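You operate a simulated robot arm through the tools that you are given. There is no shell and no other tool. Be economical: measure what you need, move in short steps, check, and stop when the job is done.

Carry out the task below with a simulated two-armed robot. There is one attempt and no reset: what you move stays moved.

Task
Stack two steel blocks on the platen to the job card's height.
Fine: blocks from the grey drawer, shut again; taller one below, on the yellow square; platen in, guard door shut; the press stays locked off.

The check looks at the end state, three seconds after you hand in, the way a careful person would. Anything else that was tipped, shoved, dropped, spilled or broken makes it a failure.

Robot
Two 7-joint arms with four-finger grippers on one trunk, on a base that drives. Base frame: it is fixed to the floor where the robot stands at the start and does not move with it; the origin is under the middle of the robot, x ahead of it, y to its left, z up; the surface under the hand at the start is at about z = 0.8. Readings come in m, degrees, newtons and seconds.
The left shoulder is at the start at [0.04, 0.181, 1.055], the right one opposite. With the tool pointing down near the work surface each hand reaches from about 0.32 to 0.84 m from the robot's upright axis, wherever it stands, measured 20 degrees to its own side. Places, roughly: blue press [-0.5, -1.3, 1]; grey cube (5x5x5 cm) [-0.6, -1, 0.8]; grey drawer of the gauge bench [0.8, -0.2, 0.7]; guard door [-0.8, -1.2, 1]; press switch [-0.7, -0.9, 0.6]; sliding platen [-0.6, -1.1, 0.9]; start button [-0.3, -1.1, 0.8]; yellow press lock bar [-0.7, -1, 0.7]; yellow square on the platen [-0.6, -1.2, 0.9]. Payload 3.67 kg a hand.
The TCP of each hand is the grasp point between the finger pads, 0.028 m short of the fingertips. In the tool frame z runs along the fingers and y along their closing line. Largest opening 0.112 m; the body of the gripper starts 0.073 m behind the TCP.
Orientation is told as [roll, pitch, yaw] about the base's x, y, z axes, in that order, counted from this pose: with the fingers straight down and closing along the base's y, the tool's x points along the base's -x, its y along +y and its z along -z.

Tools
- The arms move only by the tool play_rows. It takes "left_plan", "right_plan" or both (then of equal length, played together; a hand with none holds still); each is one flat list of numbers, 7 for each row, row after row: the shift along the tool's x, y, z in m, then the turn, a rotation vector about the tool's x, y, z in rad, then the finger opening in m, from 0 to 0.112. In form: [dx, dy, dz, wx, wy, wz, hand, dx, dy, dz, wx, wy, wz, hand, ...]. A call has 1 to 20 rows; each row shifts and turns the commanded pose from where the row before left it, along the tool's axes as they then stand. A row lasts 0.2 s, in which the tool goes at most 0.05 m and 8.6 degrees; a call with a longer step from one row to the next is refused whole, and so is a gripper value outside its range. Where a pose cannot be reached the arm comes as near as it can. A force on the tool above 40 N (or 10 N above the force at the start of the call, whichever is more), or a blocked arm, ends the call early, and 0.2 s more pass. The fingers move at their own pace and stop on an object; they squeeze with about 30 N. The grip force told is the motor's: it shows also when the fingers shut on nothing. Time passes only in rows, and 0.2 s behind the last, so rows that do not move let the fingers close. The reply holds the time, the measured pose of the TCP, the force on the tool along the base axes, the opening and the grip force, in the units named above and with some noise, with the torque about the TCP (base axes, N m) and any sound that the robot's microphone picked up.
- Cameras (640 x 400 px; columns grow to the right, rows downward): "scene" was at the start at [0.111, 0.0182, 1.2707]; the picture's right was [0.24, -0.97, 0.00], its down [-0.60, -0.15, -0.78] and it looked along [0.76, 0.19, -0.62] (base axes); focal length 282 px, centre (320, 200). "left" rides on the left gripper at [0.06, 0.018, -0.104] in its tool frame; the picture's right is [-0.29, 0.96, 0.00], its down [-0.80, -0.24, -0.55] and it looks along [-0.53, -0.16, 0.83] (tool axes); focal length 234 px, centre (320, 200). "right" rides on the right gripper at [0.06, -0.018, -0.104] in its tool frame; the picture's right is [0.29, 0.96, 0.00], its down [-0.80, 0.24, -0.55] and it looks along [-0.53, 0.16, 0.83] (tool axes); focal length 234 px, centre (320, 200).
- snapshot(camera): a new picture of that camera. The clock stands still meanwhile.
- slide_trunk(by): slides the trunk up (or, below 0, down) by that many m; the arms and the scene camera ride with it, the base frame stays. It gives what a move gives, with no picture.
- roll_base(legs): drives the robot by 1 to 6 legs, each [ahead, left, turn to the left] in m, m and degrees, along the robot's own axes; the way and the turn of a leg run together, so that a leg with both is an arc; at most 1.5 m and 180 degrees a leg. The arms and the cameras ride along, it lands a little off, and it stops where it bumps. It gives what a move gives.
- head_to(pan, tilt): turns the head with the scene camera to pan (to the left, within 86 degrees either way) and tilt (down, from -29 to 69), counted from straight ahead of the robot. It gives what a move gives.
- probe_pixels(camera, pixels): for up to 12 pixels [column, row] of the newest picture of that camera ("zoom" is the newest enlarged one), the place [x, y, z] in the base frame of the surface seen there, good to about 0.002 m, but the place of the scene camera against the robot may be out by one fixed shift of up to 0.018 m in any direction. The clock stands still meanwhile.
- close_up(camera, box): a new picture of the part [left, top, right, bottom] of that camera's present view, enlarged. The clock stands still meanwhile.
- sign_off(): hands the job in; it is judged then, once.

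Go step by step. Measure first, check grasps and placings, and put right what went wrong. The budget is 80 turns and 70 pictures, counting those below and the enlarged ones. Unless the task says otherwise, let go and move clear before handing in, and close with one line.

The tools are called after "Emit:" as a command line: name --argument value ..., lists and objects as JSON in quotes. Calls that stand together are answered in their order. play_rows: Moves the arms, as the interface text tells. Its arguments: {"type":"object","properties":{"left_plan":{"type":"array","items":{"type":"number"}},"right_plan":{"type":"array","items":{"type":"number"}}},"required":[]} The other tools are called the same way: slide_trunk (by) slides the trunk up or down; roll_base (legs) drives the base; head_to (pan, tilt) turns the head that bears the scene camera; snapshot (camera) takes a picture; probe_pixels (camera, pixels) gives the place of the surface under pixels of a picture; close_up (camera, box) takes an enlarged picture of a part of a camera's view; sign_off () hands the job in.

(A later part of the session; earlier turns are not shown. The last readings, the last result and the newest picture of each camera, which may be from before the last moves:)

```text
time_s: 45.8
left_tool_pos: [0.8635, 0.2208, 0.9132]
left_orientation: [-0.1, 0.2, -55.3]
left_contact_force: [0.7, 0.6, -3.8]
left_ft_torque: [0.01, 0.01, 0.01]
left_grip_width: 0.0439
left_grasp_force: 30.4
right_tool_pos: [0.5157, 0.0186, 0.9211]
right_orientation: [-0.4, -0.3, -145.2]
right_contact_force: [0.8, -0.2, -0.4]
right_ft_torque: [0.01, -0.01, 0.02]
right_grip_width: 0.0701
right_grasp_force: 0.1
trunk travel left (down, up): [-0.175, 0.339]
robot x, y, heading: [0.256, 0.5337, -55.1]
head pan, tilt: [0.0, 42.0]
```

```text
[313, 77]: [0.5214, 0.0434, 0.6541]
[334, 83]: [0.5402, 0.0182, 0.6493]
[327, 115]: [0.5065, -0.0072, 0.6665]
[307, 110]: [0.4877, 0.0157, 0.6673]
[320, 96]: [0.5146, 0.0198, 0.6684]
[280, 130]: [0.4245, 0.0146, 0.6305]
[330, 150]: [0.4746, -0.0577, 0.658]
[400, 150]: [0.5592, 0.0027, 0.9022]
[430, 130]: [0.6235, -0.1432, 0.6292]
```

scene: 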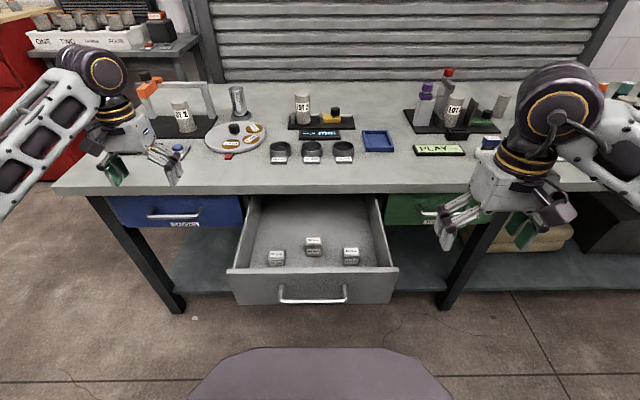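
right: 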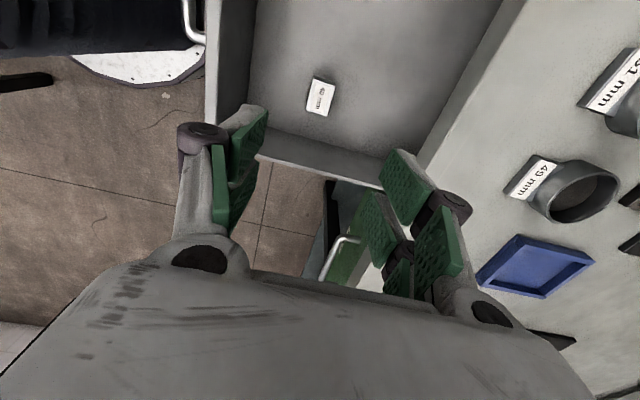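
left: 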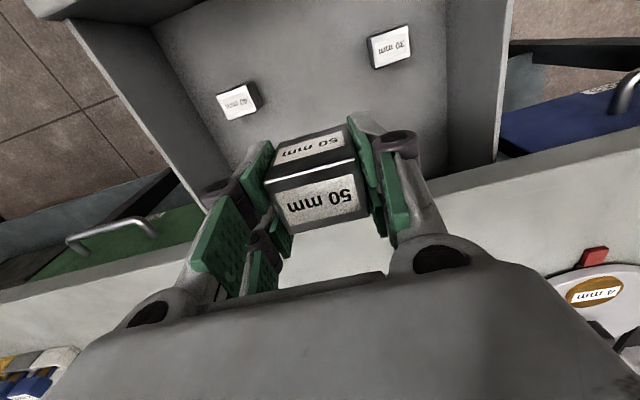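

Aligned within 2 mm. Descend, close, lift.

Emit:
play_rows --right_plan '[0, 0, 0.04, 0, 0, 0, 0.07, 0, 0, 0.04, 0, 0, 0, 0.07, 0, 0, 0.04, 0, 0, 0, 0.07, 0, 0, 0.04, 0, 0, 0, 0.07, 0, 0, 0.04, 0, 0, 0, 0.07, 0, 0, 0.03, 0, 0, 0, 0.07, 0, 0, 0.027, 0, 0, 0, 0.07, 0, 0, 0, 0, 0, 0, 0.0, 0, 0, 0, 0, 0, 0, 0.0, 0, 0, -0.02, 0, 0, 0, 0.0, 0, 0, -0.04, 0, 0, 0, 0.0, 0, 0, -0.04, 0, 0, 0, 0.0, 0, 0, -0.04, 0, 0, 0, 0.0, 0, 0, -0.04, 0, 0, 0, 0.0, 0, 0, -0.04, 0, 0, 0, 0.0, 0, 0, -0.035, 0, 0, 0, 0.0]'

Emit:
snapshot --camera "scene"

```text
time_s: 49.2
left_tool_pos: [0.8625, 0.2223, 0.9137]
left_orientation: [-0.1, 0.0, -55.3]
left_contact_force: [0.5, 0.1, -3.9]
left_ft_torque: [-0.04, 0.01, -0.04]
left_grip_width: 0.0438
left_grasp_force: 29.7
right_tool_pos: [0.5169, 0.0183, 0.92]
right_orientation: [-0.4, -0.3, -145.1]
right_contact_force: [0.3, 0.8, -4.3]
right_ft_torque: [-0.02, 0.01, -0.01]
right_grip_width: 0.0339
right_grasp_force: 29.5
trunk travel left (down, up): [-0.175, 0.339]
robot x, y, heading: [0.2575, 0.5318, -55.2]
head pan, tilt: [0.0, 42.0]
```

```text
40 pictures are left
```

scene: 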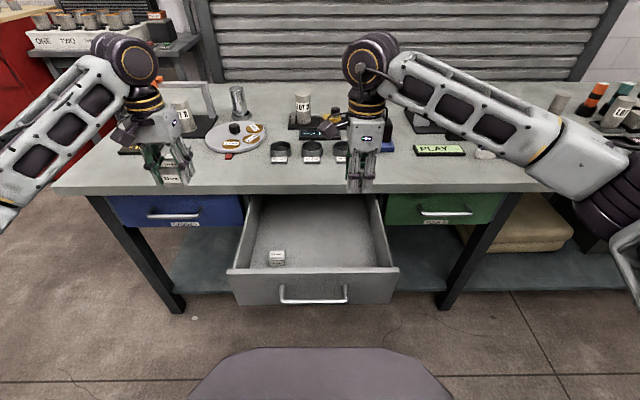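

Both blocks are held. I measure the drawer handle for pushing it shut.

Emit:
probe_pixels --camera "scene" --pixels '[[290, 301], [313, 301], [340, 301], [313, 285], [313, 274]]'

```text
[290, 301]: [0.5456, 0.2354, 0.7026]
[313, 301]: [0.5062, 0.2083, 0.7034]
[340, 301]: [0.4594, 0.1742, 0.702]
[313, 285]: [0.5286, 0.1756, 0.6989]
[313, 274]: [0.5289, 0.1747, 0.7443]
```

Bar is at about 0.40 m ahead of me. Left hand (with its block) goes out in front of the handle: back, across, then down.

Emit:
play_rows --left_plan '[0.042, 0, 0, 0, 0, 0, 0, 0.042, 0, 0, 0, 0, 0, 0, 0.042, 0, 0, 0, 0, 0, 0, 0.042, 0, 0, 0, 0, 0, 0, 0.042, 0, 0, 0, 0, 0, 0, 0.042, 0, 0, 0, 0, 0, 0, 0, -0.0414, 0, 0, 0, 0, 0, 0, -0.0414, 0, 0, 0, 0, 0, 0, -0.0414, 0, 0, 0, 0, 0, 0, -0.0414, 0, 0, 0, 0, 0, 0, -0.0414, 0, 0, 0, 0, 0, 0, -0.0414, 0, 0, 0, 0, 0, 0, -0.0414, 0, 0, 0, 0, 0]'

Emit:
snapshot --camera "left"

```text
time_s: 52.0
left_tool_pos: [0.4775, 0.2614, 0.9173]
left_orientation: [0.1, 0.1, -55.2]
left_contact_force: [0.6, 0.3, -3.9]
left_ft_torque: [-0.01, 0.0, -0.01]
left_grip_width: 0.0438
left_grasp_force: 30.1
right_tool_pos: [0.516, 0.0176, 0.9198]
right_orientation: [-0.4, -0.2, -145.1]
right_contact_force: [-0.3, -0.5, -5.3]
right_ft_torque: [0.01, -0.03, 0.01]
right_grip_width: 0.0338
right_grasp_force: 29.4
trunk travel left (down, up): [-0.175, 0.339]
robot x, y, heading: [0.259, 0.5364, -55.1]
head pan, tilt: [0.0, 42.0]
```

```text
39 pictures are left
```

left: 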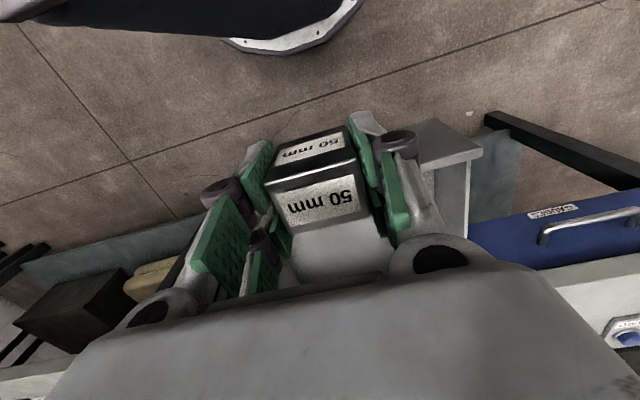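

In front of the handle by ~5 cm. Lower to z≈0.66.

Emit:
play_rows --left_plan '[0, 0, 0.0364, 0, 0, 0, 0, 0, 0, 0.0364, 0, 0, 0, 0, 0, 0, 0.0364, 0, 0, 0, 0, 0, 0, 0.0364, 0, 0, 0, 0, 0, 0, 0.0364, 0, 0, 0, 0, 0, 0, 0.0364, 0, 0, 0, 0, 0, 0, 0.0364, 0, 0, 0, 0]'

Emit:
snapshot --camera "scene"

```text
time_s: 53.6
left_tool_pos: [0.4779, 0.2638, 0.6593]
left_orientation: [-0.1, 0.0, -55.3]
left_contact_force: [0.1, -0.9, -3.6]
left_ft_torque: [0.0, -0.02, -0.01]
left_grip_width: 0.0441
left_grasp_force: 29.7
right_tool_pos: [0.5172, 0.0175, 0.9187]
right_orientation: [-0.3, -0.3, -145.2]
right_contact_force: [-0.6, -0.4, -5.0]
right_ft_torque: [-0.03, 0.02, 0.0]
right_grip_width: 0.0339
right_grasp_force: 30.2
trunk travel left (down, up): [-0.175, 0.339]
robot x, y, heading: [0.2562, 0.5334, -55.0]
head pan, tilt: [0.0, 42.0]
```

```text
38 pictures are left
```

scene: 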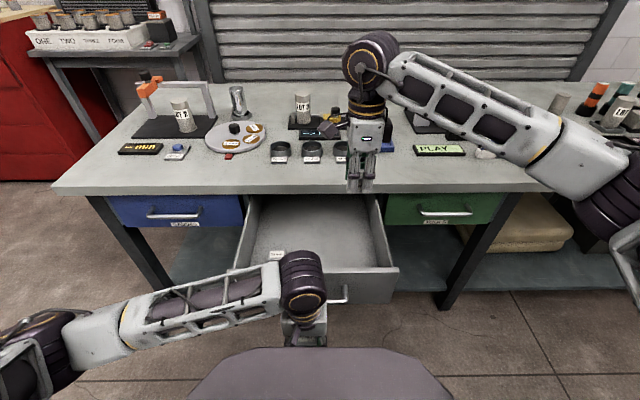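

The forearm comes in low from the left; I check its height against the bench edge before pushing.

Emit:
probe_pixels --camera "scene" --pixels '[[300, 270], [270, 272], [200, 290], [130, 310], [80, 320], [305, 315], [347, 290]]'

```text
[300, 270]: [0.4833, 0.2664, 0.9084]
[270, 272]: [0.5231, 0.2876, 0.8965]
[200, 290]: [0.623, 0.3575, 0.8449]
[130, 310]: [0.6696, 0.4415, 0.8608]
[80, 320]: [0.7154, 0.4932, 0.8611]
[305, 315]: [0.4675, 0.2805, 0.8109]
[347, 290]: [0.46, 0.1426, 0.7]
```

Forearm stays on my side of the bench edge. Tilt the hand 20° and push the bar slowly.

Emit:
play_rows --left_plan '[0, 0, 0, 0, -0.1164, 0, 0, 0, 0, 0, 0, -0.1164, 0, 0, 0, 0, 0, 0, -0.1164, 0, 0, -0.0188, 0, 0.0068, 0, 0, 0, 0, -0.0188, 0, 0.0068, 0, 0, 0, 0, -0.0188, 0, 0.0068, 0, 0, 0, 0, -0.0188, 0, 0.0068, 0, 0, 0, 0, -0.0188, 0, 0.0068, 0, 0, 0, 0, -0.0188, 0, 0.0068, 0, 0, 0, 0, -0.0188, 0, 0.0068, 0, 0, 0, 0, -0.0188, 0, 0.0068, 0, 0, 0, 0]'

Emit:
snapshot --camera "scene"

```text
time_s: 56.0
left_tool_pos: [0.5703, 0.1318, 0.6612]
left_orientation: [0.0, -20.0, -55.3]
left_contact_force: [-0.6, 0.0, -4.5]
left_ft_torque: [0.02, 0.02, 0.01]
left_grip_width: 0.0439
left_grasp_force: 29.5
right_tool_pos: [0.5173, 0.0175, 0.9189]
right_orientation: [-0.4, -0.2, -145.1]
right_contact_force: [0.1, 0.2, -4.7]
right_ft_torque: [0.03, 0.02, -0.02]
right_grip_width: 0.034
right_grasp_force: 29.5
trunk travel left (down, up): [-0.175, 0.339]
robot x, y, heading: [0.2597, 0.5356, -55.3]
head pan, tilt: [0.0, 42.0]
```

```text
37 pictures are left
```

scene: 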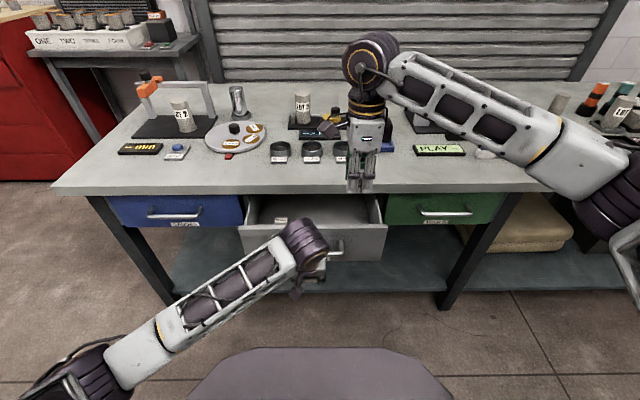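

The drawer slides in smoothly. I push the rest while shifting the right hand away sideways.

Emit:
play_rows --left_plan '[0, 0, 0, 0, 0, 0, 0, 0, 0, 0, 0, 0, 0, 0, -0.0188, 0, 0.0068, 0, 0, 0, 0, -0.0188, 0, 0.0068, 0, 0, 0, 0, -0.0188, 0, 0.0068, 0, 0, 0, 0, -0.0188, 0, 0.0068, 0, 0, 0, 0, -0.0188, 0, 0.0068, 0, 0, 0, 0, -0.0188, 0, 0.0068, 0, 0, 0, 0, -0.0141, 0, 0.0051, 0, 0, 0, 0, -0.0094, 0, 0.0034, 0, 0, 0, 0, -0.0094, 0, 0.0034, 0, 0, 0, 0]' --right_plan '[-0.04, 0, 0, 0, 0, 0, 0, -0.04, 0, 0, 0, 0, 0, 0, -0.03, 0, 0, 0, 0, 0, 0, 0, 0, 0, 0, 0, 0, 0, 0, 0, 0, 0, 0, 0, 0, 0, 0, 0, 0, 0, 0, 0, 0, 0, 0, 0, 0, 0, 0, 0, 0, 0, 0, 0, 0, 0, 0, 0, 0, 0, 0, 0, 0, 0, 0, 0, 0, 0, 0, 0, 0, 0, 0, 0, 0, 0, 0]'

Emit:
snapshot --camera "scene"

```text
time_s: 58.4
left_tool_pos: [0.6504, 0.0151, 0.6534]
left_orientation: [0.1, -18.9, -55.3]
left_contact_force: [-7.6, 11.2, -2.5]
left_ft_torque: [-0.57, -0.37, 0.53]
left_grip_width: 0.044
left_grasp_force: 30.0
right_tool_pos: [0.4244, -0.0446, 0.919]
right_orientation: [-0.6, -0.3, -145.1]
right_contact_force: [-0.3, -1.2, -6.1]
right_ft_torque: [0.02, 0.03, 0.01]
right_grip_width: 0.0339
right_grasp_force: 30.0
trunk travel left (down, up): [-0.175, 0.339]
robot x, y, heading: [0.2537, 0.5374, -54.8]
head pan, tilt: [0.0, 42.0]
stopped in row 11 (left hand): the force on the tool passed its limit at 52 N (the readings are from after the stop); the commanded pose is now the measured one
```

```text
36 pictures are left
```

scene: 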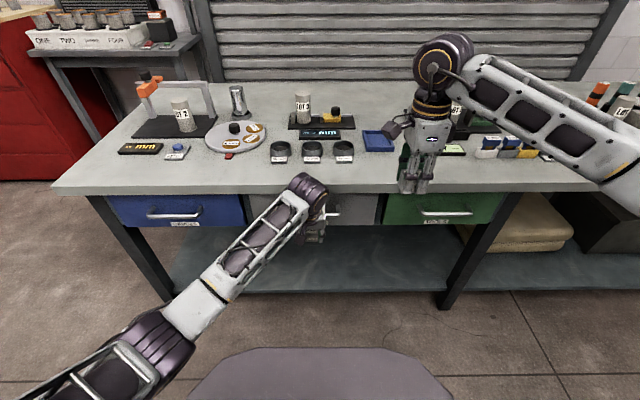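

Force stop at 52 N — the drawer looks fully home. I back the left hand off, untilt and lift, then check.

Emit:
play_rows --left_plan '[0.0188, 0, -0.0068, 0, 0, 0, 0, 0.0376, 0, -0.0137, 0, 0, 0, 0, 0.0376, 0, -0.0137, 0, 0, 0, 0, 0.0376, 0, -0.0137, 0, 0, 0, 0, 0, 0, 0, 0, 0.11, 0, 0, 0, 0, 0, 0, 0.11, 0, 0, 0, 0, 0, 0, 0.11, 0, 0, 0, 0, -0.04, 0, 0, 0, 0, 0, 0, -0.04, 0, 0, 0, 0, 0, 0, -0.04, 0, 0, 0, 0, 0, 0, -0.04, 0, 0, 0, 0, 0, 0, -0.04, 0, 0, 0, 0, 0, 0.04, -0.04, 0, 0, 0, 0, 0, 0.04, 0, 0, 0, 0, 0, 0, 0.04, 0, 0, 0, 0, 0, 0, 0.04, 0, 0, 0, 0, 0]'

Emit:
snapshot --camera "scene"

```text
refused: row 13 steps farther than a row can; nothing moved
```

```text
35 pictures are left
```

scene: 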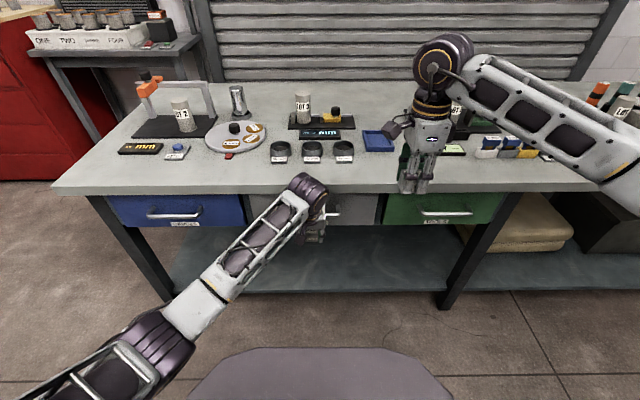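

One combined step was too long; I resend it split.

Emit:
play_rows --left_plan '[0.0188, 0, -0.0068, 0, 0, 0, 0, 0.0376, 0, -0.0137, 0, 0, 0, 0, 0.0376, 0, -0.0137, 0, 0, 0, 0, 0.0376, 0, -0.0137, 0, 0, 0, 0, 0, 0, 0, 0, 0.11, 0, 0, 0, 0, 0, 0, 0.11, 0, 0, 0, 0, 0, 0, 0.11, 0, 0, 0, 0, -0.04, 0, 0, 0, 0, 0, 0, -0.04, 0, 0, 0, 0, 0, 0, -0.04, 0, 0, 0, 0, 0, 0, -0.04, 0, 0, 0, 0, 0, 0, -0.04, 0, 0, 0, 0, 0, 0.04, 0, 0, 0, 0, 0, 0, 0.04, 0, 0, 0, 0, 0, 0, 0.04, 0, 0, 0, 0, 0, 0, 0.04, 0, 0, 0, 0, 0]'

Emit:
snapshot --camera "scene"

```text
time_s: 61.8
left_tool_pos: [0.7039, 0.221, 0.8588]
left_orientation: [0.0, -0.3, -55.4]
left_contact_force: [-0.7, 0.7, -4.5]
left_ft_torque: [0.0, 0.0, -0.02]
left_grip_width: 0.0438
left_grasp_force: 29.7
right_tool_pos: [0.4252, -0.0427, 0.9197]
right_orientation: [-0.4, -0.4, -145.1]
right_contact_force: [0.3, 0.0, -4.2]
right_ft_torque: [-0.03, 0.0, -0.01]
right_grip_width: 0.0339
right_grasp_force: 29.6
trunk travel left (down, up): [-0.175, 0.339]
robot x, y, heading: [0.255, 0.5338, -55.3]
head pan, tilt: [0.0, 42.0]
```

```text
34 pictures are left
```

scene: 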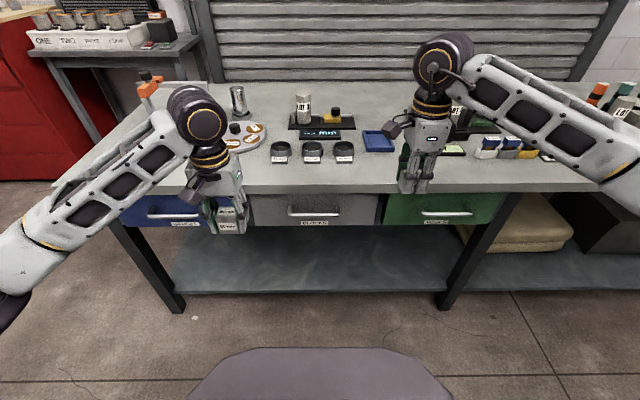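

Drawer appears shut; I verify by measuring its front against the neighbours.

Emit:
probe_pixels --camera "scene" --pixels '[[270, 212], [360, 214], [420, 205], [480, 205], [160, 205], [315, 214]]'

Emit:
head_to --pan -60 --tilt 30

Emit:
snapshot --camera "scene"

```text
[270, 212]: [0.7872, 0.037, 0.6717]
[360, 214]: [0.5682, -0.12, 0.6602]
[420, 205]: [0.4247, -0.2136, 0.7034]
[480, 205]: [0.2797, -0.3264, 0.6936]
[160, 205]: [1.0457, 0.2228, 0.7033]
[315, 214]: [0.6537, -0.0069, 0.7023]
```

```text
time_s: 63.1
left_tool_pos: [0.7038, 0.2206, 0.8575]
left_orientation: [0.1, -0.2, -55.4]
left_contact_force: [0.3, 0.1, -3.2]
left_ft_torque: [0.03, 0.0, -0.01]
left_grip_width: 0.0438
left_grasp_force: 30.4
right_tool_pos: [0.4251, -0.0437, 0.92]
right_orientation: [-0.4, -0.4, -145.1]
right_contact_force: [0.3, 1.0, -5.1]
right_ft_torque: [0.0, -0.02, 0.01]
right_grip_width: 0.034
right_grasp_force: 30.1
trunk travel left (down, up): [-0.175, 0.339]
robot x, y, heading: [0.2545, 0.5322, -55.2]
head pan, tilt: [-60.0, 30.0]
```

```text
33 pictures are left
```

scene: 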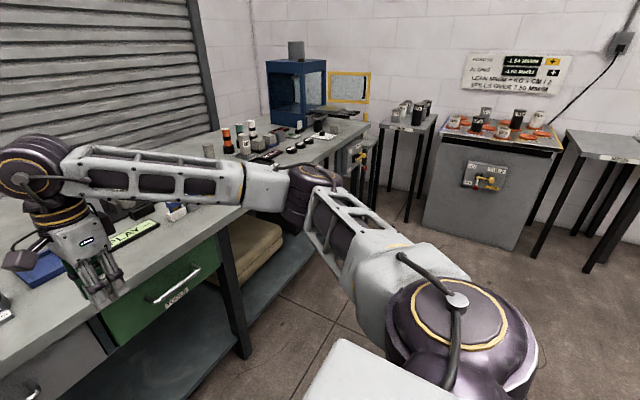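

The drawer front is exactly where it was at the start: shut. Now measure the aisle toward the press.

Emit:
probe_pixels --camera "scene" --pixels '[[408, 222], [371, 200], [424, 230], [522, 248], [385, 123], [430, 130], [528, 238], [330, 110], [345, 165], [363, 175], [340, 86], [312, 290]]'

Emit:
close_up --camera "scene" --box '[200, 30, 440, 180]'

```text
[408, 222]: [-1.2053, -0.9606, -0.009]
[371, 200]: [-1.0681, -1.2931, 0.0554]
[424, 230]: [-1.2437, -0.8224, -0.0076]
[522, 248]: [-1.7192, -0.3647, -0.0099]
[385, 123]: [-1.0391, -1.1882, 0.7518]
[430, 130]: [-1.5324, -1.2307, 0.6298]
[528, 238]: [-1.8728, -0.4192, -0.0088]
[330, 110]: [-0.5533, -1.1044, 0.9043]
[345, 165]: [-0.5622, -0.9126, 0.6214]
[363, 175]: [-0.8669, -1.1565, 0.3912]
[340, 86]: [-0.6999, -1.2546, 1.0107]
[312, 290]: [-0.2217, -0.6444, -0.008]
```

```text
2.67 times, centred on (320, 105) of scene
```

zoom: 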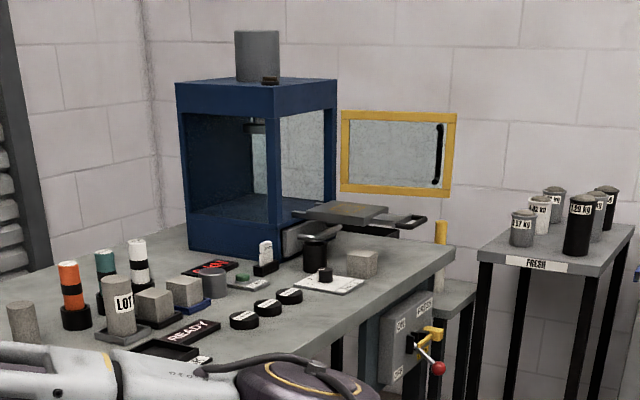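

I check how far my right elbow sticks out before entering the aisle.

Emit:
probe_pixels --camera "scene" --pixels '[[312, 175], [300, 200], [325, 185], [350, 240], [265, 185]]'

Emit:
probe_pixels --camera "zoom" --pixels '[[345, 210], [415, 220], [305, 210], [385, 205], [440, 230], [362, 262], [318, 250], [350, 190], [448, 118], [438, 150], [297, 240], [330, 160]]'

```text
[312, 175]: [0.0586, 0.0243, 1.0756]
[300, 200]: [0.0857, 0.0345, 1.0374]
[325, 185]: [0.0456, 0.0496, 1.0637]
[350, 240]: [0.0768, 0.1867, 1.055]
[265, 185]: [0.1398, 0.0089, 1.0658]
```

```text
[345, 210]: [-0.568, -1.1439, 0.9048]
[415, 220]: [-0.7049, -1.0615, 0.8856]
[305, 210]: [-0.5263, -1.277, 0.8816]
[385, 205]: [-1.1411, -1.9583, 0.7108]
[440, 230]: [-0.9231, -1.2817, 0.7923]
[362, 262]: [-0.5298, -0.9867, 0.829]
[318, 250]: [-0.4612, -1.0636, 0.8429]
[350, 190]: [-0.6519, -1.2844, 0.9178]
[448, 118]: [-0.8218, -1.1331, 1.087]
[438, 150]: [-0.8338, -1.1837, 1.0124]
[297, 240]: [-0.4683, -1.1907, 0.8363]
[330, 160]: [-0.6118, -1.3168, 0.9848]
```

Elbow rides at z≈1.07, above the neighbouring tables. I raise the trunk a bit, then drive along the aisle and turn to approach the platen from its left-front, away from the open door.

Emit:
slide_trunk --by 0.08

Emit:
roll_base --legs '[[0, -1.15, 0], [0, 0, -30], [0.22, 0, 0]]'

Emit:
head_to --pan 0 --tilt 35

Emit:
snapshot --camera "scene"

```text
time_s: 64.2
left_tool_pos: [0.7042, 0.2191, 0.937]
left_orientation: [0.1, -0.2, -55.4]
left_contact_force: [0.2, 0.0, -3.6]
left_ft_torque: [-0.02, 0.01, -0.03]
left_grip_width: 0.0437
left_grasp_force: 29.8
right_tool_pos: [0.4258, -0.0449, 0.9981]
right_orientation: [-0.5, -0.3, -145.1]
right_contact_force: [0.1, 1.1, -5.1]
right_ft_torque: [-0.02, 0.01, 0.02]
right_grip_width: 0.034
right_grasp_force: 29.6
trunk travel left (down, up): [-0.255, 0.259]
robot x, y, heading: [0.254, 0.5352, -55.0]
head pan, tilt: [-60.0, 30.0]
```

```text
time_s: 73.2
left_tool_pos: [-0.4262, -0.8345, 0.9373]
left_orientation: [0.1, -0.2, -84.8]
left_contact_force: [-0.4, -1.0, -4.2]
left_ft_torque: [-0.02, -0.01, 0.0]
left_grip_width: 0.0439
left_grasp_force: 30.1
right_tool_pos: [-0.7988, -0.9288, 0.9993]
right_orientation: [-0.5, -0.4, -174.4]
right_contact_force: [-0.3, -0.4, -5.5]
right_ft_torque: [0.01, 0.03, -0.01]
right_grip_width: 0.0341
right_grasp_force: 29.7
trunk travel left (down, up): [-0.255, 0.259]
robot x, y, heading: [-0.6643, -0.3384, -84.7]
head pan, tilt: [-60.0, 30.0]
```

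```text
time_s: 74.5
left_tool_pos: [-0.4265, -0.8329, 0.9367]
left_orientation: [0.1, -0.1, -84.7]
left_contact_force: [0.3, -0.5, -3.8]
left_ft_torque: [0.01, 0.0, 0.02]
left_grip_width: 0.0436
left_grasp_force: 30.1
right_tool_pos: [-0.8011, -0.9274, 0.9998]
right_orientation: [-0.5, -0.3, -174.5]
right_contact_force: [0.8, -0.1, -3.8]
right_ft_torque: [0.0, 0.0, 0.04]
right_grip_width: 0.0342
right_grasp_force: 29.9
trunk travel left (down, up): [-0.255, 0.259]
robot x, y, heading: [-0.6649, -0.3407, -84.4]
head pan, tilt: [0.0, 35.0]
```

```text
31 pictures are left
```

scene: 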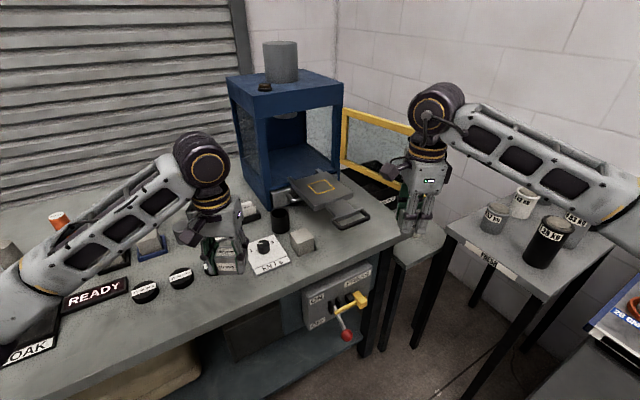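

Good view of press, platen out with yellow square (px 322,186), door open to the right. Zoom in.

Emit:
close_up --camera "scene" --box '[225, 100, 425, 225]'

```text
3.20 times, centred on (325, 162) of scene
```

zoom: 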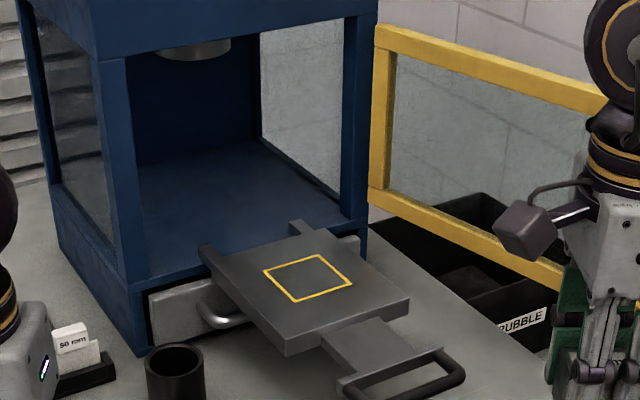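

Measure platen/press points and take a close look at the card again.

Emit:
probe_pixels --camera "zoom" --pixels '[[264, 271], [319, 254], [352, 284], [297, 301], [410, 300], [287, 352], [205, 255], [322, 232], [345, 385], [455, 360], [400, 372], [560, 275]]'

Emit:
close_up --camera "scene" --box '[236, 198, 262, 228]'

```text
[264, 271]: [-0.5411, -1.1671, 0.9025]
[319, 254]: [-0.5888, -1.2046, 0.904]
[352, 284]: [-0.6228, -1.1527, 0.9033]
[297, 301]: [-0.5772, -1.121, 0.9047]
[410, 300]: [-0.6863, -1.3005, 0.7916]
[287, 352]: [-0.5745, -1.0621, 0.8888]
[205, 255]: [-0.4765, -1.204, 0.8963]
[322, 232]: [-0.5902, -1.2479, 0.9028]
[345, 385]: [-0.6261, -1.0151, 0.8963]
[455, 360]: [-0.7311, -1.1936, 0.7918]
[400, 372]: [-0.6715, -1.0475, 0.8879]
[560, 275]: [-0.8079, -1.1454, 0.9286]
```

```text
13.33 times, centred on (249, 213) of scene
```

zoom: 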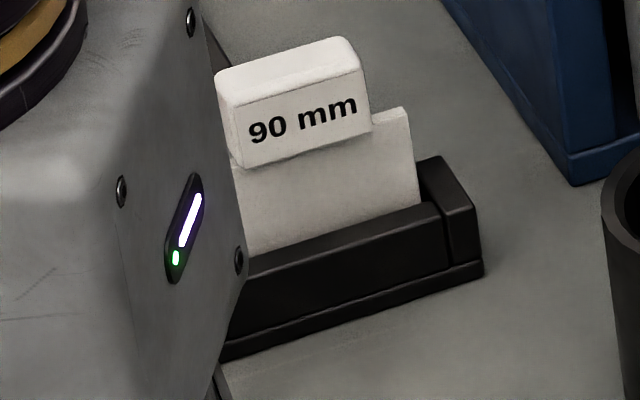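

Card confirmed: 90 mm. The square's centre is about (-0.583,-1.161). I lift the left hand, draw the right one back a bit, and drive 0.10 m closer.

Emit:
play_rows --left_plan '[0, 0, -0.038, 0, 0, 0, 0, 0, 0, -0.038, 0, 0, 0, 0, 0, 0, -0.038, 0, 0, 0, 0]' --right_plan '[0, -0.03, -0.01, 0, 0, 0, 0, 0, -0.04, -0.01, 0, 0, 0, 0, 0, -0.03, -0.01, 0, 0, 0, 0]'

Emit:
roll_base --legs '[[0.1, 0, 0]]'

```text
time_s: 75.3
left_tool_pos: [-0.4258, -0.8331, 1.0521]
left_orientation: [0.1, -0.1, -84.6]
left_contact_force: [-0.5, 0.2, -3.8]
left_ft_torque: [-0.04, 0.01, 0.0]
left_grip_width: 0.0438
left_grasp_force: 29.9
right_tool_pos: [-0.811, -0.8267, 1.0276]
right_orientation: [-0.4, -0.3, -174.4]
right_contact_force: [-0.7, 0.0, -5.1]
right_ft_torque: [0.0, 0.0, 0.01]
right_grip_width: 0.0341
right_grasp_force: 30.0
trunk travel left (down, up): [-0.255, 0.259]
robot x, y, heading: [-0.6643, -0.343, -84.7]
head pan, tilt: [0.0, 35.0]
```

```text
time_s: 76.4
left_tool_pos: [-0.4157, -0.9309, 1.0499]
left_orientation: [0.2, -0.3, -84.7]
left_contact_force: [0.8, 0.1, -4.2]
left_ft_torque: [0.03, 0.03, 0.0]
left_grip_width: 0.0438
left_grasp_force: 30.4
right_tool_pos: [-0.8007, -0.9269, 1.0294]
right_orientation: [-0.5, -0.2, -174.4]
right_contact_force: [0.4, 0.1, -5.2]
right_ft_torque: [0.04, -0.02, 0.04]
right_grip_width: 0.0339
right_grasp_force: 29.6
trunk travel left (down, up): [-0.255, 0.259]
robot x, y, heading: [-0.6562, -0.4351, -84.7]
head pan, tilt: [0.0, 35.0]
```

Emit:
play_rows --left_plan '[-0.0305, -0.0303, 0, 0, 0, 0, 0, -0.0305, -0.0303, 0, 0, 0, 0, 0, -0.0305, -0.0303, 0, 0, 0, 0, 0, -0.0305, -0.0303, 0, 0, 0, 0, 0, -0.0305, -0.0303, 0, 0, 0, 0, 0, -0.0305, -0.0303, 0, 0, 0, 0, 0, 0, 0, 0, 0, 0, -0.131, 0, 0, 0, 0, 0, 0, -0.131, 0, 0, 0, 0, 0, 0, -0.131, 0, 0, 0, 0, 0, 0, -0.125, 0]'

Emit:
snapshot --camera "left"

Emit:
snapshot --camera "scene"

```text
time_s: 78.6
left_tool_pos: [-0.5806, -1.1315, 1.0512]
left_orientation: [0.0, -0.1, -54.9]
left_contact_force: [-0.1, 0.4, -4.3]
left_ft_torque: [-0.02, 0.01, -0.02]
left_grip_width: 0.044
left_grasp_force: 30.3
right_tool_pos: [-0.8019, -0.9267, 1.0294]
right_orientation: [-0.4, -0.3, -174.4]
right_contact_force: [0.1, 0.2, -4.9]
right_ft_torque: [0.0, 0.0, 0.0]
right_grip_width: 0.0342
right_grasp_force: 30.3
trunk travel left (down, up): [-0.255, 0.259]
robot x, y, heading: [-0.6531, -0.4363, -84.4]
head pan, tilt: [0.0, 35.0]
```

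```text
28 pictures are left
```

left: 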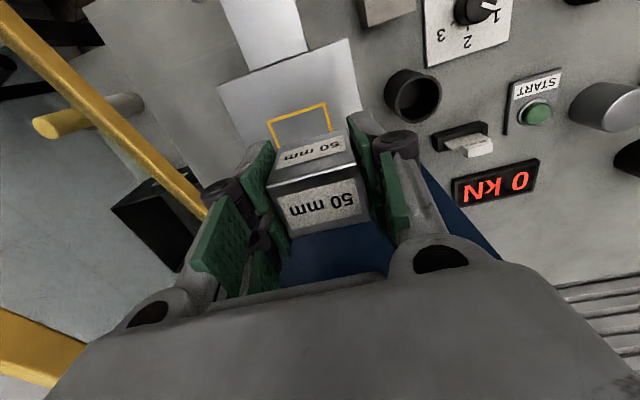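

```text
27 pictures are left
```

scene: 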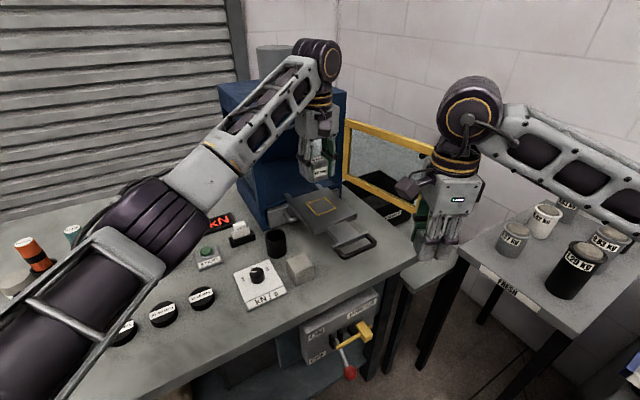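

The left camera sees the square's near edge (267,122)–(323,104). I measure it directly.

Emit:
probe_pixels --camera "left" --pixels '[[268, 122], [323, 105], [274, 144], [330, 126], [220, 88], [349, 40], [300, 95], [285, 40], [236, 130], [350, 105]]'

Emit:
close_up --camera "left" --box '[210, 30, 370, 160]'

```text
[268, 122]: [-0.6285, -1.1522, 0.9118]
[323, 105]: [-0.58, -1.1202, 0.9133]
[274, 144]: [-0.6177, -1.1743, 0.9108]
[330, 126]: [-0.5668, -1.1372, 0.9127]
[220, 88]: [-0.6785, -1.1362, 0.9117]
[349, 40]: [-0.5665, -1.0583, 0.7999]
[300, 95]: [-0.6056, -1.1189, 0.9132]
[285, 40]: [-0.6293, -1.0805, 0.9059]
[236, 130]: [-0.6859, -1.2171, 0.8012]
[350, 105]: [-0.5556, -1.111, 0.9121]
```

```text
3.08 times, centred on (290, 95) of left
```

zoom: 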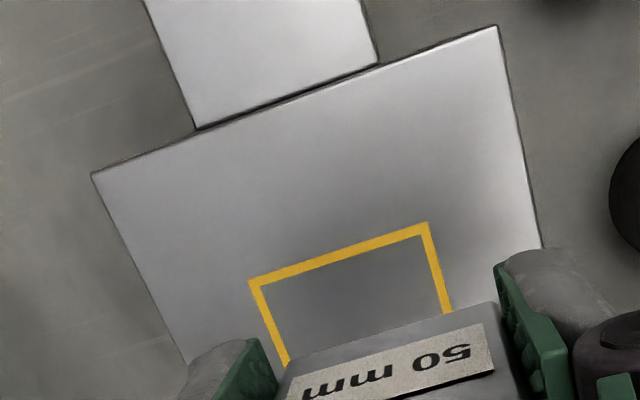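

Platen top z≈0.912, square centre ≈(-0.587,-1.160). Move over it and lower until the block (bottom 38 mm below the grasp point) sits.

Emit:
play_rows --left_plan '[-0.0196, -0.0216, 0, 0, 0, 0, 0, 0, 0, 0, 0, 0, 0, 0, 0, 0, 0.03, 0, 0, 0, 0, 0, 0, 0.03, 0, 0, 0, 0, 0, 0, 0.025, 0, 0, 0, 0, 0, 0, 0.01, 0, 0, 0, 0, 0, 0, 0.004, 0, 0, 0, 0]'

Emit:
snapshot --camera "left"

```text
time_s: 80.2
left_tool_pos: [-0.5858, -1.1597, 0.9546]
left_orientation: [-0.1, -0.1, -55.0]
left_contact_force: [0.2, 0.8, -3.3]
left_ft_torque: [0.02, -0.02, 0.0]
left_grip_width: 0.0437
left_grasp_force: 29.8
right_tool_pos: [-0.8035, -0.9258, 1.0291]
right_orientation: [-0.5, -0.2, -174.5]
right_contact_force: [0.3, 0.4, -5.0]
right_ft_torque: [0.02, -0.02, 0.01]
right_grip_width: 0.0337
right_grasp_force: 29.9
trunk travel left (down, up): [-0.255, 0.259]
robot x, y, heading: [-0.6545, -0.4367, -84.5]
head pan, tilt: [0.0, 35.0]
```

```text
25 pictures are left
```

left: 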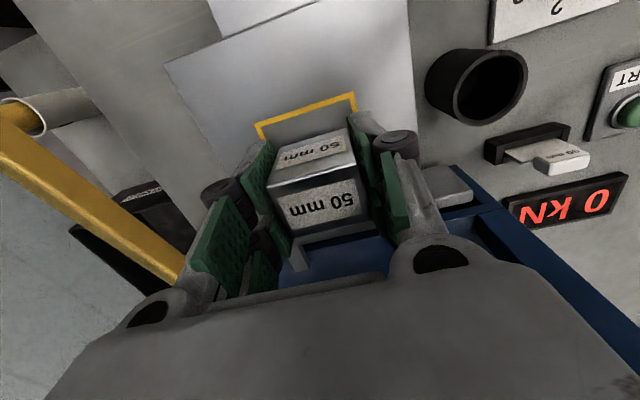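

Emit:
play_rows --left_plan '[0, 0, 0.0015, 0, 0, 0, 0, 0, 0, 0.0015, 0, 0, 0, 0, 0, 0, 0.001, 0, 0, 0, 0, 0, 0, 0, 0, 0, 0, 0]'

```text
time_s: 81.2
left_tool_pos: [-0.5867, -1.1587, 0.9488]
left_orientation: [-0.1, -0.1, -55.0]
left_contact_force: [0.0, 0.2, -4.6]
left_ft_torque: [-0.03, 0.01, 0.02]
left_grip_width: 0.0439
left_grasp_force: 29.7
right_tool_pos: [-0.8021, -0.9252, 1.0297]
right_orientation: [-0.5, -0.2, -174.5]
right_contact_force: [0.0, -0.1, -5.2]
right_ft_torque: [0.01, -0.03, 0.01]
right_grip_width: 0.034
right_grasp_force: 29.9
trunk travel left (down, up): [-0.255, 0.259]
robot x, y, heading: [-0.6548, -0.4394, -84.7]
head pan, tilt: [0.0, 35.0]
```

Emit:
play_rows --left_plan '[0, 0, 0.001, 0, 0, 0, 0, 0, 0, 0.001, 0, 0, 0, 0, 0, 0, 0.001, 0, 0, 0, 0, 0, 0, 0, 0, 0, 0, 0]'

```text
time_s: 82.2
left_tool_pos: [-0.5851, -1.1591, 0.9479]
left_orientation: [-0.2, -0.4, -55.0]
left_contact_force: [2.5, -6.7, 13.1]
left_ft_torque: [0.13, -0.07, -0.06]
left_grip_width: 0.0441
left_grasp_force: 29.8
right_tool_pos: [-0.8024, -0.9249, 1.03]
right_orientation: [-0.4, -0.4, -174.5]
right_contact_force: [-0.8, 0.4, -4.7]
right_ft_torque: [-0.01, 0.02, 0.03]
right_grip_width: 0.034
right_grasp_force: 30.6
trunk travel left (down, up): [-0.255, 0.259]
robot x, y, heading: [-0.6506, -0.4378, -84.5]
head pan, tilt: [0.0, 35.0]
```

Block now rests (force +13 N). Open gently and lift straight off.

Emit:
play_rows --left_plan '[0, 0, -0.001, 0, 0, 0, 0.06, 0, 0, 0, 0, 0, 0, 0.07, 0, 0, -0.03, 0, 0, 0, 0.07, 0, 0, -0.04, 0, 0, 0, 0.07, 0, 0, -0.04, 0, 0, 0, 0.07]'

Emit:
snapshot --camera "left"

```text
time_s: 83.4
left_tool_pos: [-0.5874, -1.1581, 1.0575]
left_orientation: [0.0, -0.2, -54.9]
left_contact_force: [-0.4, -0.2, -0.8]
left_ft_torque: [-0.02, -0.01, -0.02]
left_grip_width: 0.07
left_grasp_force: 0.1
right_tool_pos: [-0.8022, -0.9243, 1.0274]
right_orientation: [-0.3, -0.2, -174.5]
right_contact_force: [0.0, -0.3, -6.1]
right_ft_torque: [-0.02, -0.05, 0.01]
right_grip_width: 0.0339
right_grasp_force: 30.1
trunk travel left (down, up): [-0.255, 0.259]
robot x, y, heading: [-0.6549, -0.4368, -84.4]
head pan, tilt: [0.0, 35.0]
```

```text
24 pictures are left
```

left: 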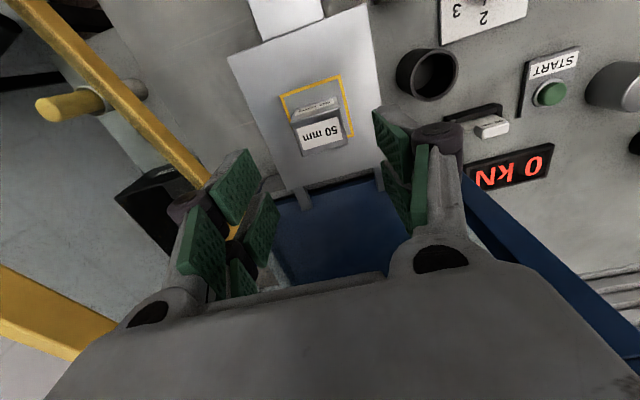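

Block stands on the square. I measure its top and the square for the stacking pose.

Emit:
probe_pixels --camera "left" --pixels '[[297, 128], [339, 116], [347, 141], [305, 155], [322, 134], [283, 97], [340, 77], [352, 135], [255, 130], [373, 165]]'

Emit:
close_up --camera "left" --box '[240, 60, 400, 160]'

```text
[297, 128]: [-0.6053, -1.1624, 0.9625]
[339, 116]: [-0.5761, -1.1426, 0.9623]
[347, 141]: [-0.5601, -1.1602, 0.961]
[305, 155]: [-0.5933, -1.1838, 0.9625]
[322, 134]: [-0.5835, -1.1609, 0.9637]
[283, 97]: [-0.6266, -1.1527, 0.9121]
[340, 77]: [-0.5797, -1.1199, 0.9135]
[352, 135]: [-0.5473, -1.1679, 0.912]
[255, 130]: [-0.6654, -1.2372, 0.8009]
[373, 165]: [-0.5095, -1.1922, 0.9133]
```

```text
4.00 times, centred on (320, 110) of left
```

zoom: 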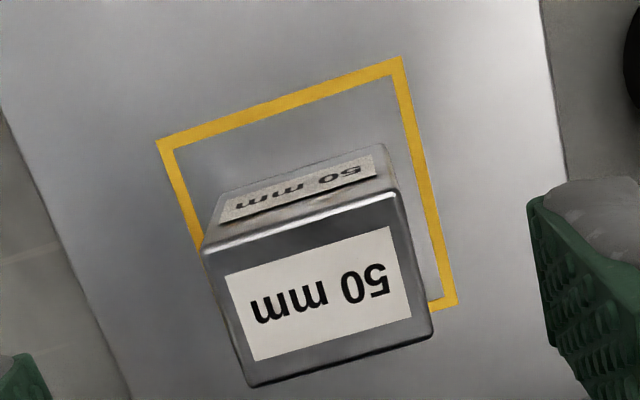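

The block top centre is (-0.584,-1.162), within 4 mm of the square's centre. Left hand leaves; right hand turns 30° and comes over the stack.

Emit:
play_rows --left_plan '[0.01, 0, -0.04, 0, 0, 0, 0.07, 0.02, 0.035, 0, 0, 0, 0, 0.07, 0.02, 0.035, 0, 0, 0, 0, 0.07, 0.02, 0.04, 0, 0, 0, 0, 0.07, 0.02, 0.04, 0, 0, 0, 0, 0.07, 0.02, 0.04, 0, 0, 0, 0, 0.07, 0.02, 0.04, 0, 0, 0, 0, 0.07, 0.02, 0.04, 0, 0, 0, 0, 0.07, 0, 0, 0, 0, 0, 0, 0.07, 0, 0, 0, 0, 0, 0, 0.07, 0, 0, 0, 0, 0, 0, 0.07, 0, 0, 0, 0, 0, 0, 0.07, 0, 0, 0, 0, 0, 0, 0.07, 0, 0, 0, 0, 0, 0, 0.07, 0, 0, 0, 0, 0, 0, 0.07, 0, 0, 0, 0, 0, 0, 0.07]' --right_plan '[0, 0, 0, 0, 0, -0.131, 0, 0, 0, 0, 0, 0, -0.131, 0, 0, 0, 0, 0, 0, -0.131, 0, 0, 0, 0, 0, 0, -0.131, 0, 0, 0, -0.04, 0, 0, 0, 0, 0, 0, 0, 0, 0, 0, 0, 0, 0, 0, 0, 0, 0, 0, 0, 0, 0, 0, 0, 0, 0, 0.0052, 0.04, 0, 0, 0, 0, 0, 0.0052, 0.04, 0, 0, 0, 0, 0, 0.0052, 0.04, 0, 0, 0, 0, 0, 0.0052, 0.04, 0, 0, 0, 0, 0, 0.0052, 0.04, 0, 0, 0, 0, 0, 0.0052, 0.04, 0, 0, 0, 0, 0, 0.0052, 0.04, 0, 0, 0, 0, 0, 0.0052, 0.035, 0, 0, 0, 0, 0]'

Emit:
snapshot --camera "right"

Emit:
snapshot --camera "scene"

```text
time_s: 86.4
left_tool_pos: [-0.5821, -1.1526, 1.0959]
left_orientation: [0.2, -0.1, -54.6]
left_contact_force: [1.0, -0.1, -0.8]
left_ft_torque: [-0.02, 0.03, 0.03]
left_grip_width: 0.07
left_grasp_force: 0.1
left hand out of reach, approached as far as the arm can: row 2, 3, 4, 5, 6, 7, 8
right_tool_pos: [-0.6509, -1.0991, 1.0676]
right_orientation: [-0.7, 0.0, -145.4]
right_contact_force: [0.7, -0.8, -4.3]
right_ft_torque: [0.02, -0.01, 0.01]
right_grip_width: 0.0338
right_grasp_force: 30.0
trunk travel left (down, up): [-0.255, 0.259]
robot x, y, heading: [-0.656, -0.4368, -84.6]
head pan, tilt: [0.0, 35.0]
stopped in row 14 (left hand): the force on the tool passed its limit at 70 N (the readings are from after the stop); the commanded pose is now the measured one
```

```text
22 pictures are left
```

right: 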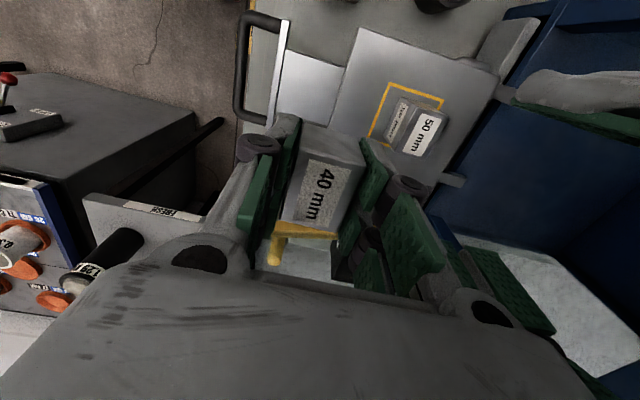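

```text
21 pictures are left
```

scene: 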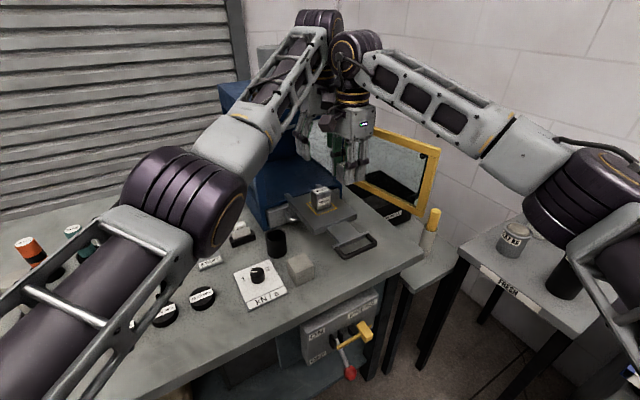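

The left arm couldn't leave along that path and the right hand brushed it; the stacked 50 mm block and held 40 mm block look unharmed. Right hand retreats first, then the left unturns and backs out.

Emit:
play_rows --right_plan '[0, -0.03, 0, 0, 0, 0, 0, 0, -0.04, 0, 0, 0, 0, 0, 0, -0.04, 0, 0, 0, 0, 0, 0, -0.04, 0, 0, 0, 0, 0, 0, -0.04, 0, 0, 0, 0, 0]'

Emit:
play_rows --left_plan '[0, 0, 0.015, 0, 0, 0, 0.07, 0.02, 0, 0.01, 0, 0, 0.131, 0.07, 0.03, 0, 0, 0, 0, 0.131, 0.07, 0.03, 0, 0, 0, 0, 0.131, 0.07, 0.03, 0, 0, 0, 0, 0.131, 0.07, 0.03, 0.01, 0, 0, 0, 0, 0.07]'

Emit:
snapshot --camera "scene"

```text
time_s: 87.6
left_tool_pos: [-0.5837, -1.1509, 1.0975]
left_orientation: [0.2, -0.2, -54.7]
left_contact_force: [-0.2, -0.5, 0.2]
left_ft_torque: [-0.01, -0.01, 0.0]
left_grip_width: 0.0701
left_grasp_force: 0.1
right_tool_pos: [-0.764, -0.941, 1.0702]
right_orientation: [-0.6, -0.1, -145.5]
right_contact_force: [-0.4, 0.1, -4.8]
right_ft_torque: [0.0, -0.02, 0.0]
right_grip_width: 0.0338
right_grasp_force: 29.8
trunk travel left (down, up): [-0.255, 0.259]
robot x, y, heading: [-0.6516, -0.4344, -84.3]
head pan, tilt: [0.0, 35.0]
```

```text
time_s: 89.0
left_tool_pos: [-0.6188, -1.0201, 1.0715]
left_orientation: [0.3, 0.0, -84.6]
left_contact_force: [0.2, -0.1, 0.9]
left_ft_torque: [0.0, 0.0, -0.01]
left_grip_width: 0.0698
left_grasp_force: 0.0
right_tool_pos: [-0.7609, -0.9414, 1.0707]
right_orientation: [-0.5, -0.1, -145.7]
right_contact_force: [1.0, 1.3, -4.8]
right_ft_torque: [-0.01, 0.02, -0.01]
right_grip_width: 0.0339
right_grasp_force: 30.0
trunk travel left (down, up): [-0.255, 0.259]
robot x, y, heading: [-0.651, -0.4368, -84.4]
head pan, tilt: [0.0, 35.0]
```

```text
20 pictures are left
```

scene: 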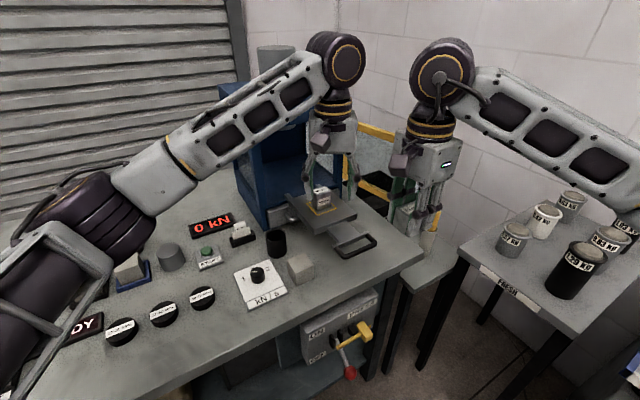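

Emit:
play_rows --left_plan '[0.015, 0.04, 0, 0, 0, 0, 0.07, 0.015, 0.04, 0, 0, 0, 0, 0.07, 0.015, 0.04, 0, 0, 0, 0, 0.07, 0.015, 0.04, 0, 0, 0, 0, 0.07, 0.015, 0.04, 0, 0, 0, 0, 0.07, 0.015, 0.04, 0, 0, 0, 0, 0.07, 0.015, 0.04, 0, 0, 0, 0, 0.07]'

```text
time_s: 90.6
left_tool_pos: [-0.3489, -0.8867, 1.0731]
left_orientation: [0.2, 0.0, -84.6]
left_contact_force: [0.3, 0.4, -0.4]
left_ft_torque: [-0.02, -0.01, 0.01]
left_grip_width: 0.0701
left_grasp_force: 0.0
right_tool_pos: [-0.7628, -0.9408, 1.0706]
right_orientation: [-0.6, -0.1, -145.6]
right_contact_force: [-0.1, 0.8, -5.5]
right_ft_torque: [-0.03, 0.0, -0.04]
right_grip_width: 0.0339
right_grasp_force: 29.8
trunk travel left (down, up): [-0.255, 0.259]
robot x, y, heading: [-0.6539, -0.435, -84.4]
head pan, tilt: [0.0, 35.0]
```

Left hand is clear. Now the right hand goes forward above the stack, stopping a little short to look.

Emit:
play_rows --right_plan '[0.003, 0.0353, 0, 0, 0, 0, 0, 0.003, 0.0353, 0, 0, 0, 0, 0, 0.003, 0.0353, 0, 0, 0, 0, 0, 0.003, 0.0353, 0, 0, 0, 0, 0, 0.003, 0.0353, 0, 0, 0, 0, 0, 0.003, 0.0353, 0, 0, 0, 0, 0, 0.003, 0.0353, 0, 0, 0, 0, 0, 0.003, 0.0353, 0, 0, 0, 0, 0, 0, 0, 0, 0, 0, 0, 0]'

Emit:
snapshot --camera "right"

Emit:
close_up --camera "scene" --box '[250, 100, 410, 200]'

```text
time_s: 92.6
left_tool_pos: [-0.3522, -0.8891, 1.0724]
left_orientation: [0.4, 0.1, -84.8]
left_contact_force: [-0.9, -0.6, -0.4]
left_ft_torque: [0.01, -0.06, -0.03]
left_grip_width: 0.07
left_grasp_force: 0.0
right_tool_pos: [-0.585, -1.1619, 1.067]
right_orientation: [-0.6, 0.1, -145.5]
right_contact_force: [-1.0, -1.3, -5.4]
right_ft_torque: [0.05, -0.09, -0.02]
right_grip_width: 0.0339
right_grasp_force: 29.6
trunk travel left (down, up): [-0.255, 0.259]
robot x, y, heading: [-0.6532, -0.4372, -84.4]
head pan, tilt: [0.0, 35.0]
```

```text
19 pictures are left
```

right: 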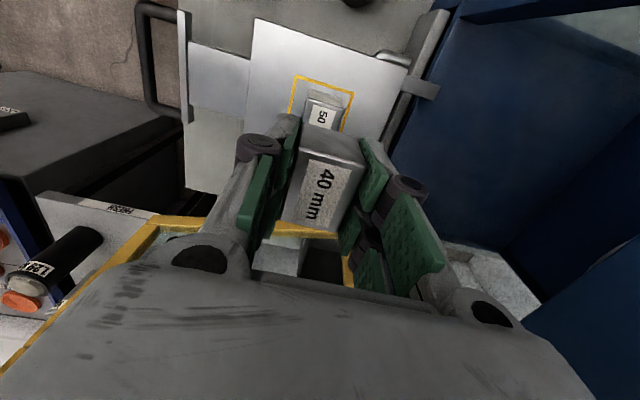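

```text
4.00 times, centred on (330, 150) of scene
```

zoom: 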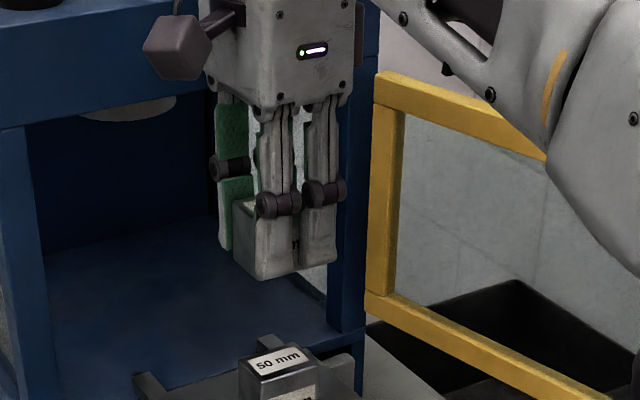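

I check the lower block's corner points and held block's faces in the right camera to align.

Emit:
probe_pixels --camera "right" --pixels '[[308, 98], [341, 108], [304, 118], [336, 128], [300, 142], [362, 160], [284, 218], [345, 232], [330, 136], [322, 185]]'

Emit:
close_up --camera "right" --box '[260, 60, 400, 250]'

```text
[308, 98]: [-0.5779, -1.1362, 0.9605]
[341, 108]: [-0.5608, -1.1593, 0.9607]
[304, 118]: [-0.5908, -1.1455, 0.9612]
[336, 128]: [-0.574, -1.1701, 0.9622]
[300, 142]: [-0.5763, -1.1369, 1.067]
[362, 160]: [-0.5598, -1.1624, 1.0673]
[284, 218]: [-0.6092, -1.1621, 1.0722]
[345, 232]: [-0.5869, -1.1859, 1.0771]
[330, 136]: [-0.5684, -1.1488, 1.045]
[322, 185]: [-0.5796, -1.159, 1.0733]
```

```text
2.11 times, centred on (330, 155) of right
```

zoom: 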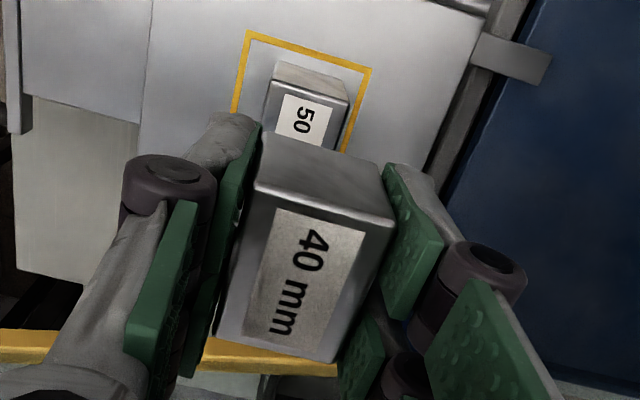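

The held block's top may be slightly tilted; I sample its top plane more carefully.

Emit:
probe_pixels --camera "zoom" --pixels '[[275, 200], [380, 230], [320, 215], [325, 260], [235, 320], [340, 340], [290, 330], [300, 300], [310, 170], [330, 200]]'

```text
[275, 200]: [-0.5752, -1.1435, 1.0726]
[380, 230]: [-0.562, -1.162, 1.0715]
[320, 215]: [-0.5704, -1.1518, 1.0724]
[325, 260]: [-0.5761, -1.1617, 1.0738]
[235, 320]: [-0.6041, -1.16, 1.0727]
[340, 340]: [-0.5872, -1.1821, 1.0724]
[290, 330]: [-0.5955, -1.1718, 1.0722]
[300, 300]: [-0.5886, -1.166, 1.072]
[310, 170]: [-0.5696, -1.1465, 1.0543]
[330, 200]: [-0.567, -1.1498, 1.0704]
```

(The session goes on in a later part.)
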